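You operate a simulated robot arm through the tools that you are given. There is no shell and no other tool. Be economical: measure what you need, move in short steps, check, and stop when the job is done.

The job below is to be done with a simulated robot arm. You get a single attempt, and the scene is never put back.

JOB
Fetch the purple pink-rim cone and set it on the grey job card.

It is judged by the outcome, as a careful person would: the job done as asked, and still so three seconds after it is handed in. It fails if anything else is knocked over, pushed out of place, dropped, spilled or broken.

ROBOT AND FRAMES
A 7-joint arm with a two-finger parallel gripper, fixed in place. Base frame: the origin is at the foot of the arm, x ahead of it, y to its left, z up; the work surface is at about z = 0. Lengths are in mm, angles in degrees, forces in N, time in s.
With the tool pointing down near the work surface it reaches from about 220 to 580 mm from the base axis. Its first joint turns from -66.0 to 66.0 degrees. Payload 2.5 kg.
The tool frame sits at the grasp point between the pads (the TCP): z along the fingers, y along the line on which they close. The tips reach 23 mm beyond it. Largest opening 94 mm; finger width 38, thickness 10; the body of the gripper, 54 by 96 mm, starts 39 mm behind the TCP.
Orientation is that of the tool frame in the base frame, as a unit quaternion [x, y, z, w]. With the fingers straight down and closing along the base's y, the tool's x points along the base's -x, its y along +y and its z along -z.

CONTROLS
- The arm moves only by the tool nudge_tool. Its argument "increments" is a list that holds one entry, the list of rows, each a list of 5 numbers: the shift along the tool's x, y, z in units of 50 mm (1.0 is 50 mm), then the turn about the tool's z in units of 4 degrees (1.0 is 4 degrees), then the closure, from 0 (fully open) to 1 (shut). In form: [[[tx, ty, tz, spin, fingers], ...]]. A call has 1 to 10 rows; each row shifts and turns the commanded pose from where the row before left it, along the tool's axes as they then stand. A call with a number of a shift or a turn outside -1 to 1 is refused whole. Rows are played at 5 a second. More than 50 mm and 8.6 degrees between two rows, or a gripper value outside its range, and nothing of the call is played. A pose out of reach is approached as far as the arm can. The call stops where the force on the tool passes 40 N (or 10 N more than at its start, if that is more) or the arm is blocked; 0.2 s more then pass. The fingers move at their own pace (about 108 mm/s each) and stop on an object; they squeeze with about 39 N. The grip force told is the motor's: it shows also when the fingers shut on nothing. Time passes only in rows, and 0.2 s behind the last, so rows that do not move let the fingers close. The reply holds the time, the measured pose of the TCP, the force on the tool along the base axes, the opening and the grip force, in the units named above and with some noise, and new pictures: "views" is both (left out), scene, wrist or none.
- Cameras (640 x 400 px; columns grow to the right, rows downward): "scene" is fixed at [104.1, -392.2, 561.4]; the picture's right is [0.93, -0.36, 0.00], its down [-0.14, -0.38, -0.92] and it looks along [0.33, 0.86, -0.40] (base axes); focal length 374 px, centre (320, 200). "wrist" rides on the gripper at [-39, 0, -44] in the tool frame; the picture's right is [0.00, -1.00, 0.00], its down [0.97, 0.00, -0.24] and it looks along [0.24, 0.00, 0.97] (tool axes); focal length 218 px, centre (320, 200). There is no depth. A picture from a camera that has moved, and an enlarged one, comes with that camera's place and axes in the base frame and with its lens.
- enlarge(camera, box): a new picture of the part [left, top, right, bottom] of that camera's present view, enlarged. No time passes.
- sign_off(): hands the job in; it is judged then, once.

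Work in short steps. Places have to be worked out from the pictures, the camera data and where the tool is seen: move nearer, look again, correct. Check each grasp and each placing, and mend what went wrong. You have 90 turns and 150 pictures in all, those below and enlarged ones among them. Open the gripper and draw the arm clear of the work before you hand the job in, unless the task says otherwise; then end with one line.

The tools are called after ">>>" as a command line: name --argument value ..., lists and objects as JSON in quotes. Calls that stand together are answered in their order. nudge_tool: Moves the arm, as the interface text tells. Its arguments: {"type":"object","properties":{"increments":{"type":"array"},"views":{"type":"string","enum":["both","scene","wrist","none"]}},"required":["increments"]} The other tools are called the same way: enlarge (camera, box) takes an enlarged picture of a part of a camera's view; sign_off () hands the job in.

At the start:

```text
t: 0.0
ee_pos: [340.9, 204.7, 326.0]
orientation: [0.0, 1.0, 0.0, 0.0]
ft_force: [0.0, 0.3, -0.2]
gripper_width: 94.0
grip_force: 0.1
```

scene: 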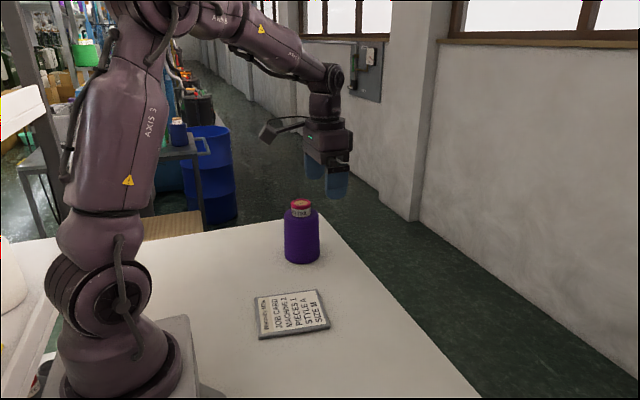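
wrist: 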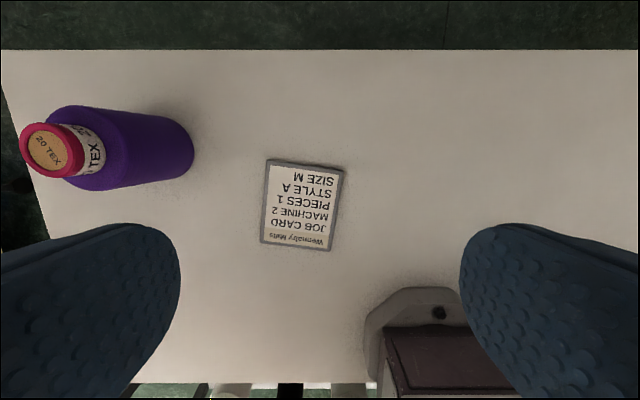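

The card looks centred near (279, 236). The cone is near (375, 448), about 170 tall, with a body about as wide as the gripper opens, so I expect to grip the neck. I'll enlarge both views to measure it.

>>> enlarge --camera "scene" --box '[230, 180, 358, 350]'

>>> enlarge --camera "wrist" --box '[0, 80, 240, 230]'

```text
2.35 times, centred on (294, 265) of scene
camera zoom: at [104.1, -392.2, 561.4], right [0.93, -0.36, 0.0], down [-0.14, -0.38, -0.92], along [0.33, 0.86, -0.4], focal length 881 px, centre (381, 47)
```

zoom: 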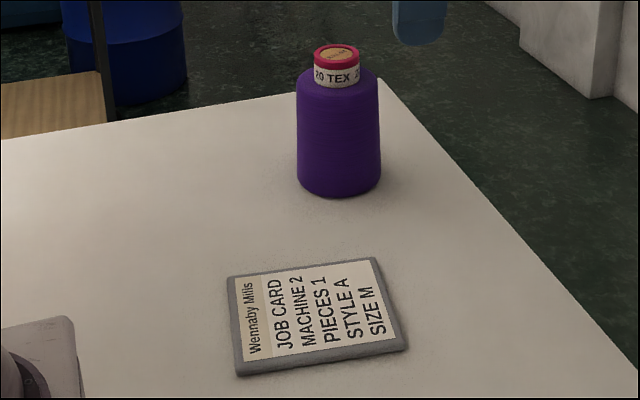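

```text
2.67 times, centred on (120, 155) of wrist
camera zoom: at [379.4, 204.6, 370.5], right [0.0, -1.0, 0.0], down [-0.97, 0.0, 0.24], along [-0.24, 0.0, -0.97], focal length 582 px, centre (853, 320)
```

zoom: 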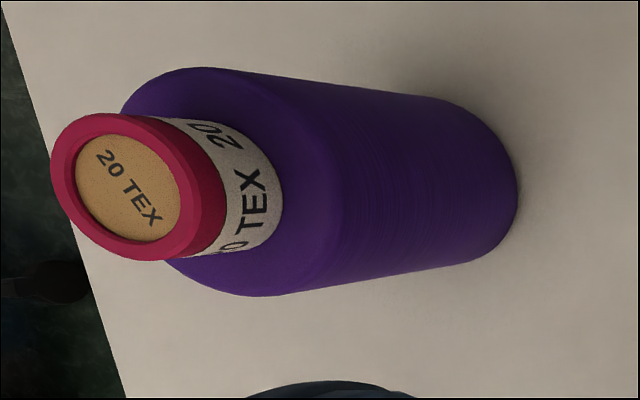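

The neck is about 52 wide, spanning z ≈ 134 to 172, above a body about 93 wide. I'll move above it at the current height and look again.

>>> nudge_tool --increments '[[[-0.09, 0.6, 0, 0, 0], [-0.09, 0.6, 0, 0, 0], [-0.09, 0.6, 0, 0, 0], [-0.09, 0.6, 0, 0, 0], [-0.09, 0.6, 0, 0, 0], [-0.09, 0.6, 0, 0, 0], [-0.09, 0.6, 0, 0, 0], [-0.05, 0.6, 0, 0, 0], [0, 0, 0, 0, 0]]]'

```text
t: 2.0
ee_pos: [372.6, 436.4, 327.2]
orientation: [0.0, 1.0, 0.0, 0.0]
ft_force: [-0.2, 0.5, -0.4]
gripper_width: 94.1
grip_force: 0.0
out of reach, approached as far as the arm can: row 8
camera wrist: at [411.0, 435.4, 371.1], right [0.0, -1.0, 0.0], down [-0.97, 0.0, 0.24], along [-0.24, 0.0, -0.97], focal length 218 px, centre (320, 200)
```

scene: 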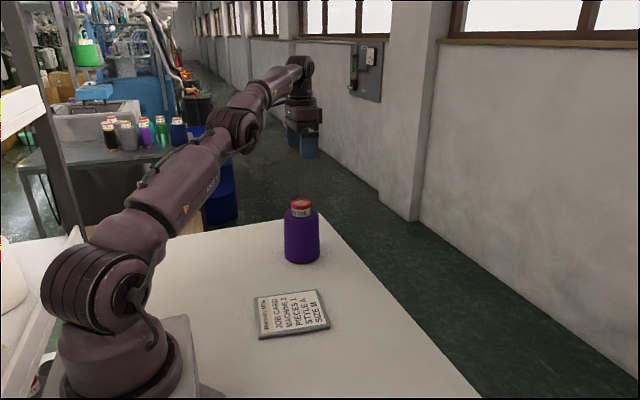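
wrist: 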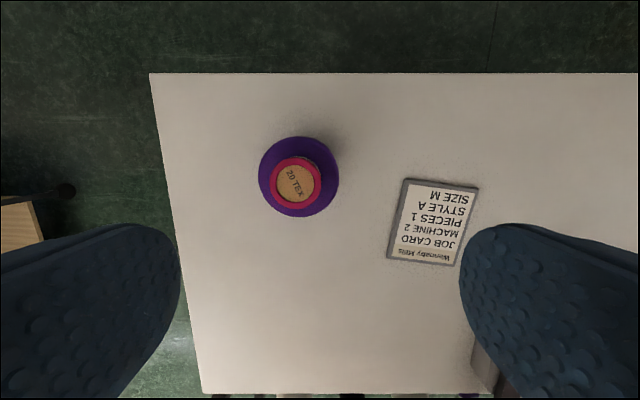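

The tool stopped at about 574 radial, while the cone now measures near (378, 457), about 593 radial. I'll spin the tool about -50° so it closes tangentially, because the finger width then absorbs any radial shortfall. I'll also lower to about z 240, where the arm should reach further.

>>> nudge_tool --increments '[[[0, 0, 0.2, -1, 0], [0, 0, 0.2, -1, 0], [0, 0, 0.2, -1, 0], [0, 0, 0.2, -1, 0], [0, 0, 0.2, -1, 0], [0, 0, 0.2, -1, 0], [0, 0, 0.2, -1, 0], [0, 0, 0.2, -1, 0], [0, 0, 0.1, -1, 0], [0, 0, 0, -1, 0]]]' --views "none"

>>> nudge_tool --increments '[[[0, 0, 0, -1, 0], [0, 0, 0, -1, 0], [0, 0, 0, -0.5, 0], [0, 0, 0, 0, 0]]]' --views "wrist"

```text
t: 4.2
ee_pos: [371.6, 438.0, 238.7]
orientation: [-0.343, 0.939, 0.0, -0.001]
ft_force: [-0.5, 0.2, -0.7]
gripper_width: 94.2
grip_force: 0.0
```

```text
t: 5.2
ee_pos: [372.1, 437.0, 238.1]
orientation: [-0.422, 0.906, 0.0, 0.0]
ft_force: [0.1, -0.2, -0.1]
gripper_width: 94.1
grip_force: 0.1
camera wrist: at [396.2, 466.1, 283.1], right [0.77, -0.64, 0.0], down [-0.62, -0.74, 0.24], along [-0.15, -0.18, -0.97], focal length 218 px, centre (320, 200)
```

wrist: 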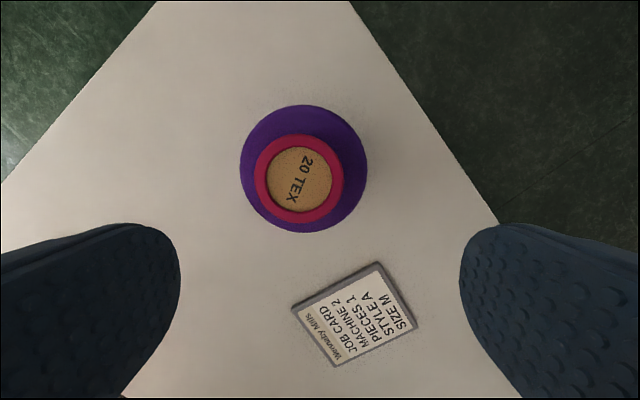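

Triangulating puts the rim top near (376, 460) at z ≈ 162, with the neck below it down to about 131. The tool is still above it, so I'll shift about 20 outward and 11 sideways while lowering to z ≈ 200.

>>> nudge_tool --increments '[[[-0.1, 0.1, 0.25, 0, 0], [-0.1, 0.12, 0.25, 0, 0], [-0.1, 0, 0.25, 0, 0], [-0.1, 0, 0, 0, 0], [0, 0, 0, 0, 0]]]' --views "both"

```text
t: 6.4
ee_pos: [375.7, 459.4, 201.4]
orientation: [-0.423, 0.906, 0.0, -0.001]
ft_force: [-0.3, -0.8, 0.6]
gripper_width: 94.0
grip_force: 0.0
camera wrist: at [400.2, 488.0, 245.1], right [0.77, -0.64, 0.0], down [-0.62, -0.74, 0.24], along [-0.15, -0.18, -0.97], focal length 218 px, centre (320, 200)
```

scene: 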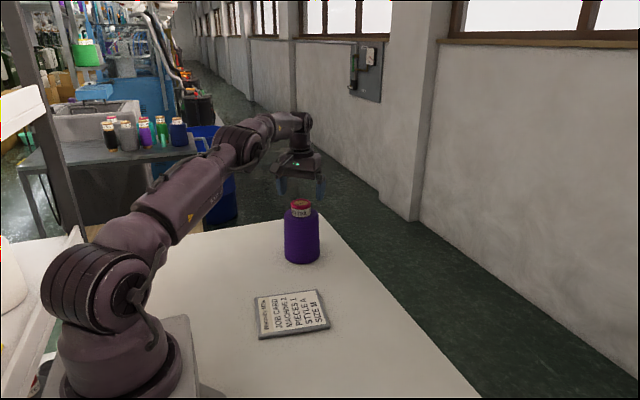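
wrist: 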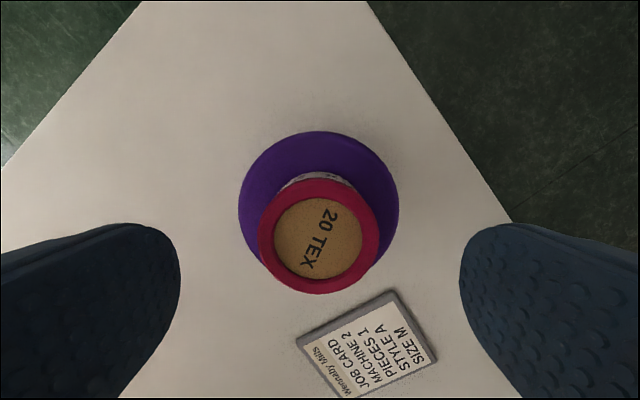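

The tool reached (376, 459), and the rim is centred between the fingers. I'll descend straight to TCP z ≈ 161, which puts the tips near 138, and check.

>>> nudge_tool --increments '[[[0, 0, 0.2, 0, 0], [0, 0, 0.2, 0, 0], [0, 0, 0.2, 0, 0], [0, 0, 0.2, 0, 0], [0, 0, 0, 0, 0]]]' --views "both"

>>> enlarge --camera "scene" --box '[240, 140, 368, 270]'

```text
t: 7.6
ee_pos: [375.4, 460.2, 162.0]
orientation: [-0.422, 0.906, 0.0, 0.0]
ft_force: [-0.4, -0.1, 0.8]
gripper_width: 94.0
grip_force: 0.1
camera wrist: at [400.7, 489.1, 206.9], right [0.77, -0.64, 0.0], down [-0.62, -0.74, 0.24], along [-0.15, -0.18, -0.97], focal length 218 px, centre (320, 200)
```

scene: 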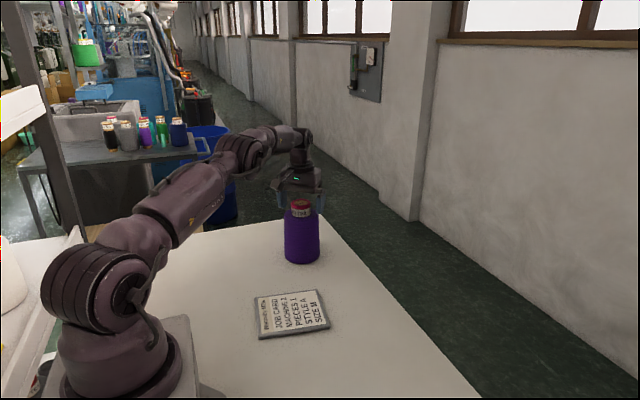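
wrist: 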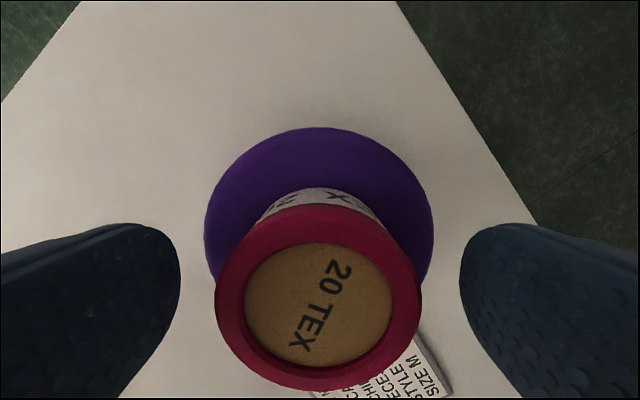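

```text
3.08 times, centred on (304, 205) of scene
camera zoom: at [104.1, -392.2, 561.4], right [0.93, -0.36, 0.0], down [-0.14, -0.38, -0.92], along [0.33, 0.86, -0.4], focal length 1152 px, centre (369, 185)
```

zoom: 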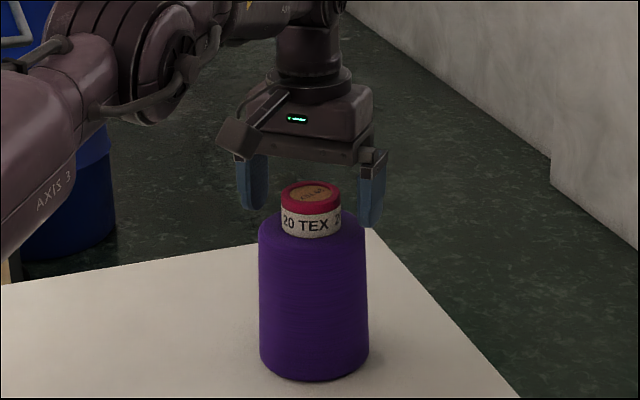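

The fingers straddle the neck, with the rim top at about 159 and the shoulder near 128. I'll go down 4 mm more and close.

>>> nudge_tool --increments '[[[0, 0, 0.08, 0, 0], [0, 0, 0, 0, 0.5], [0, 0, 0, 0, 1], [0, 0, 0, 0, 1], [0, 0, 0, 0, 1]]]' --views "both"

```text
t: 8.8
ee_pos: [376.5, 459.1, 157.6]
orientation: [-0.423, 0.906, 0.0, 0.0]
ft_force: [-0.7, 0.1, 0.7]
gripper_width: 49.6
grip_force: 39.2
camera wrist: at [400.3, 489.3, 202.7], right [0.77, -0.64, 0.0], down [-0.62, -0.74, 0.24], along [-0.15, -0.18, -0.97], focal length 218 px, centre (320, 200)
```

scene: 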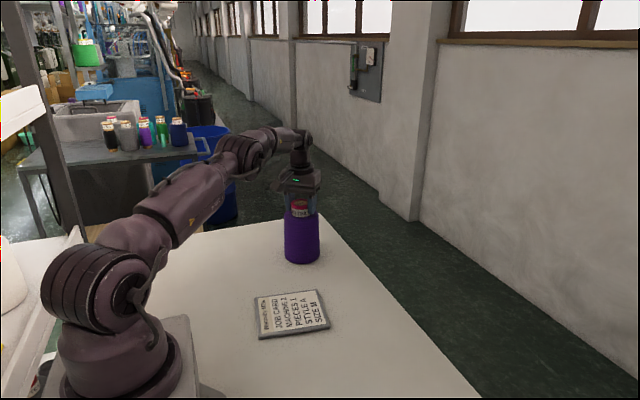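
wrist: 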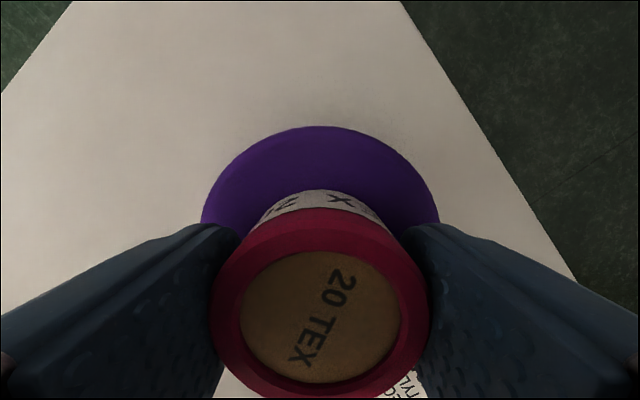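

It's gripped at 49.6 mm with 39 N. Next I'll lift about 60 mm gently.

>>> nudge_tool --increments '[[[0, 0, -0.1, 0, 1], [0, 0, -0.2, 0, 1], [0, 0, -0.2, 0, 1], [0, 0, -0.2, 0, 1], [0, 0, -0.2, 0, 1], [0, 0, -0.2, 0, 1], [0, 0, -0.1, 0, 1], [0, 0, 0, 0, 1]]]' --views "both"

```text
t: 10.6
ee_pos: [374.4, 460.5, 218.1]
orientation: [-0.423, 0.906, 0.0, 0.0]
ft_force: [0.0, 0.7, -2.8]
gripper_width: 49.4
grip_force: 39.5
camera wrist: at [399.9, 489.5, 262.4], right [0.77, -0.64, 0.0], down [-0.62, -0.74, 0.24], along [-0.15, -0.18, -0.97], focal length 218 px, centre (320, 200)
```

scene: 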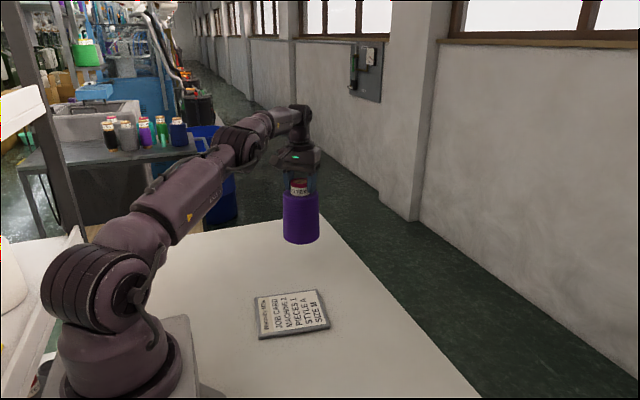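
wrist: 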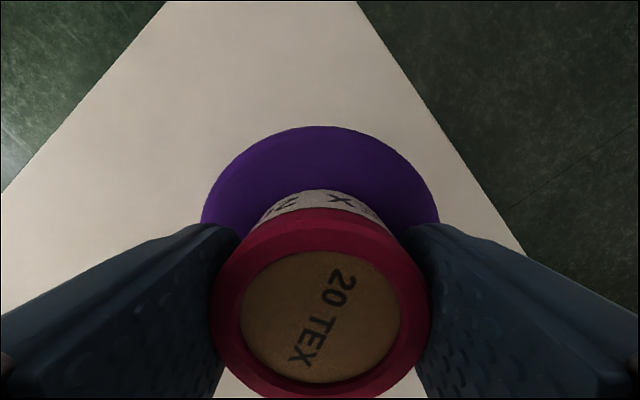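

The cone hangs straight and secure, with its base about 60 up. I'll carry it level to above the card at (279, 236).

>>> nudge_tool --increments '[[[0.25, -0.08, 0, 0, 1], [0.45, -0.14, 0, 0, 1], [0.55, -0.16, 0, 0, 1], [0.55, -0.16, 0, 0, 1], [0.55, -0.16, 0, 0, 1], [0.55, -0.16, 0, 0, 1], [0.55, -0.16, 0, 0, 1], [0.55, -0.16, 0, 0, 1], [0.45, -0.14, 0, 0, 1], [0.21, -0.08, 0, 0, 1]]]' --views "both"

```text
t: 12.8
ee_pos: [277.6, 236.4, 218.5]
orientation: [-0.423, 0.906, 0.0, 0.0]
ft_force: [-0.2, -0.8, -2.4]
gripper_width: 49.3
grip_force: 38.9
camera wrist: at [302.9, 264.8, 262.1], right [0.77, -0.64, 0.0], down [-0.62, -0.74, 0.24], along [-0.15, -0.18, -0.97], focal length 218 px, centre (320, 200)
```

scene: 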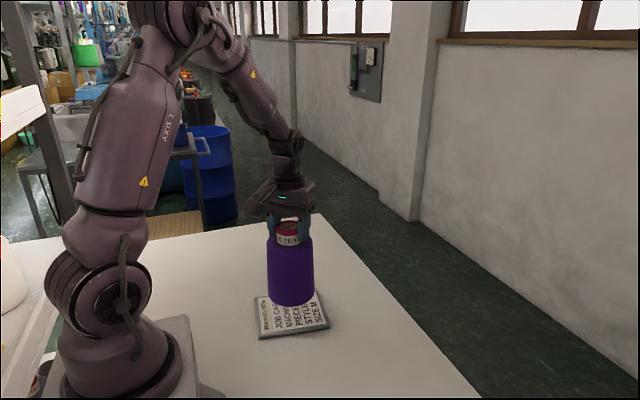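
wrist: 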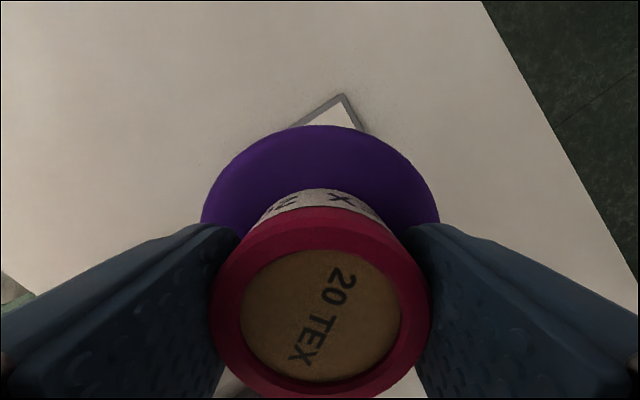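

The tool is at (278, 236), over the card. I'll lower 40 mm and check alignment in the scene view.

>>> nudge_tool --increments '[[[0, 0, 0.1, 0, 1], [0, 0, 0.2, 0, 1], [0, 0, 0.2, 0, 1], [0, 0, 0.2, 0, 1], [0, 0, 0.1, 0, 1], [0, 0, 0, 0, 1]]]' --views "none"

>>> enlarge --camera "scene" --box '[230, 200, 358, 350]'

```text
t: 14.2
ee_pos: [278.3, 235.7, 177.9]
orientation: [-0.423, 0.906, 0.0, 0.0]
ft_force: [0.5, -0.3, -4.0]
gripper_width: 49.3
grip_force: 38.8
```

```text
2.67 times, centred on (294, 275) of scene
camera zoom: at [104.2, -392.2, 561.4], right [0.93, -0.36, 0.0], down [-0.14, -0.38, -0.92], along [0.33, 0.86, -0.4], focal length 998 px, centre (389, 0)
```

zoom: 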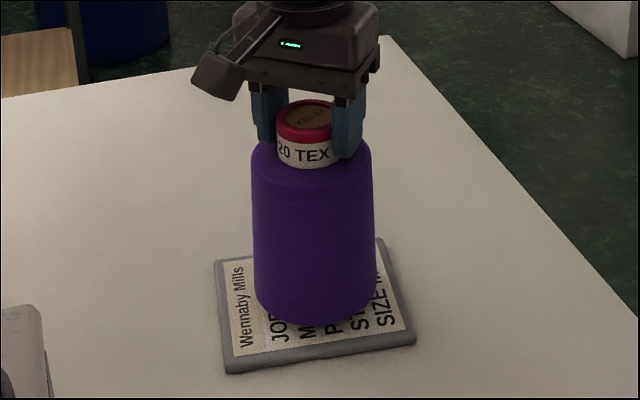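

The base is centred on the card, with about 20 mm minus the card thickness to go. I'll creep down and watch the force.

>>> nudge_tool --increments '[[[0, 0, 0.08, 0, 1], [0, 0, 0.08, 0, 1], [0, 0, 0, 0, 1]]]' --views "none"

>>> nudge_tool --increments '[[[0, 0, 0.04, 0, 1], [0, 0, 0, 0, 1]]]' --views "none"

>>> nudge_tool --increments '[[[0, 0, 0.04, 0, 1], [0, 0, 0, 0, 1]]]' --views "none"

```text
t: 15.0
ee_pos: [279.2, 235.6, 170.4]
orientation: [-0.423, 0.906, 0.0, 0.0]
ft_force: [-0.2, -0.3, -3.2]
gripper_width: 49.3
grip_force: 38.9
```

```text
t: 15.6
ee_pos: [279.8, 236.1, 168.0]
orientation: [-0.423, 0.906, 0.0, 0.0]
ft_force: [-0.1, 0.3, -3.1]
gripper_width: 49.3
grip_force: 39.2
```

```text
t: 16.2
ee_pos: [279.8, 235.9, 167.5]
orientation: [-0.423, 0.906, 0.0, 0.003]
ft_force: [-4.9, -5.6, 32.0]
gripper_width: 49.2
grip_force: 39.2
```

There's contact at z ≈ 167.5. I'll ease up 1 mm to take off the press, then check.

>>> nudge_tool --increments '[[[0, 0, -0.025, 0, 1], [0, 0, 0, 0, 1]]]' --views "scene"

```text
t: 16.8
ee_pos: [279.7, 236.3, 168.7]
orientation: [-0.423, 0.906, 0.001, 0.001]
ft_force: [-0.3, -4.4, 25.0]
gripper_width: 49.0
grip_force: 38.5
```

scene: 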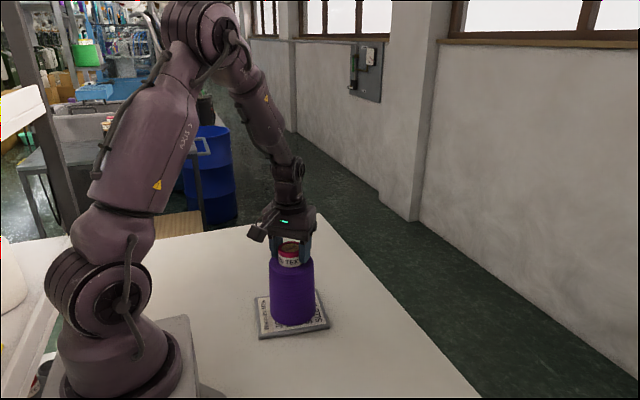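

Some press remains, so I'll ease up another 1 mm and then open slowly.

>>> nudge_tool --increments '[[[0, 0, -0.015, 0, 1], [0, 0, 0, 0, 1]]]' --views "none"

>>> nudge_tool --increments '[[[0, 0, 0, 0, 0.45], [0, 0, 0, 0, 0.3], [0, 0, 0, 0, 0], [0, 0, 0, 0, 0]]]' --views "both"

```text
t: 17.4
ee_pos: [278.9, 236.1, 166.6]
orientation: [-0.422, 0.907, 0.0, 0.003]
ft_force: [6.9, -0.1, 19.8]
gripper_width: 49.4
grip_force: 38.8
```

```text
t: 18.4
ee_pos: [279.2, 236.0, 167.3]
orientation: [-0.423, 0.906, 0.0, 0.0]
ft_force: [-0.8, -0.1, 0.6]
gripper_width: 93.9
grip_force: 0.1
camera wrist: at [303.4, 264.9, 211.9], right [0.77, -0.64, 0.0], down [-0.62, -0.74, 0.24], along [-0.15, -0.18, -0.97], focal length 218 px, centre (320, 200)
```

scene: 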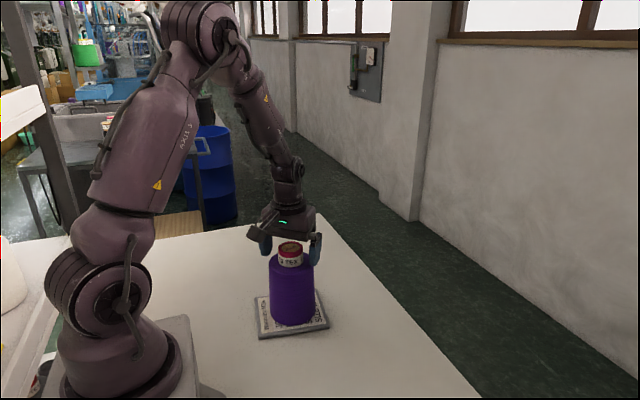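
wrist: 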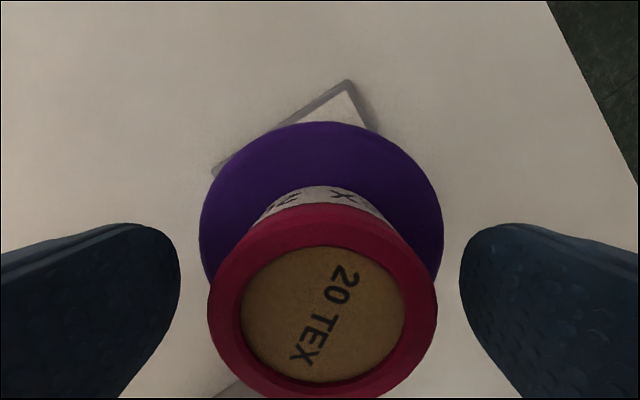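

The cone is standing free between the open fingers. I'll draw straight up about 140 mm.

>>> nudge_tool --increments '[[[0, 0, -0.2, 0, 0], [0, 0, -0.3, 0, 0], [0, 0, -0.4, 0, 0], [0, 0, -0.5, 0, 0], [0, 0, -0.5, 0, 0], [0, 0, -0.5, 0, 0], [0, 0, -0.4, 0, 0], [0, 0, 0, 0, 0]]]' --views "wrist"

>>> enlarge --camera "scene" --box '[230, 200, 358, 350]'

```text
t: 20.2
ee_pos: [278.6, 235.5, 305.0]
orientation: [-0.423, 0.906, 0.0, 0.0]
ft_force: [-0.2, 0.3, 0.6]
gripper_width: 93.7
grip_force: 0.0
camera wrist: at [303.7, 264.6, 351.0], right [0.77, -0.64, 0.0], down [-0.62, -0.74, 0.24], along [-0.15, -0.18, -0.97], focal length 218 px, centre (320, 200)
```

wrist: 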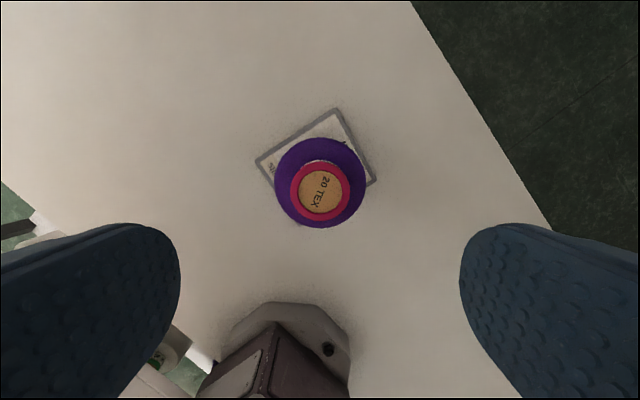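

```text
2.67 times, centred on (294, 275) of scene
camera zoom: at [104.1, -392.2, 561.4], right [0.93, -0.36, 0.0], down [-0.14, -0.38, -0.92], along [0.33, 0.86, -0.4], focal length 998 px, centre (389, 0)
```

zoom: 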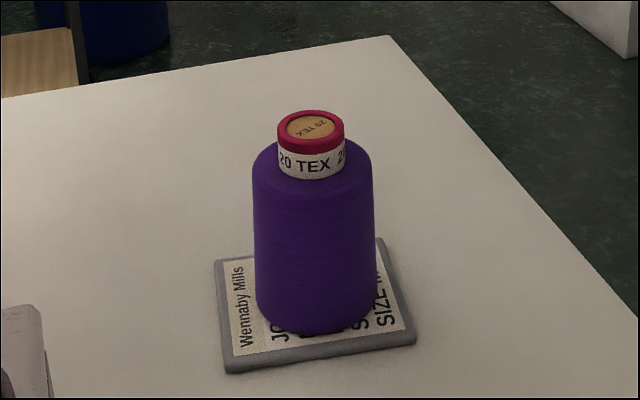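

The cone stands upright and centred on the card, the card hasn't moved, and the arm is clear with the gripper open. I'm handing in.

>>> sign_off

```text
The job is handed in.
```

The purple pink-rim cone is standing upright on the grey job card, with the gripper open, the arm clear, and nothing else disturbed.
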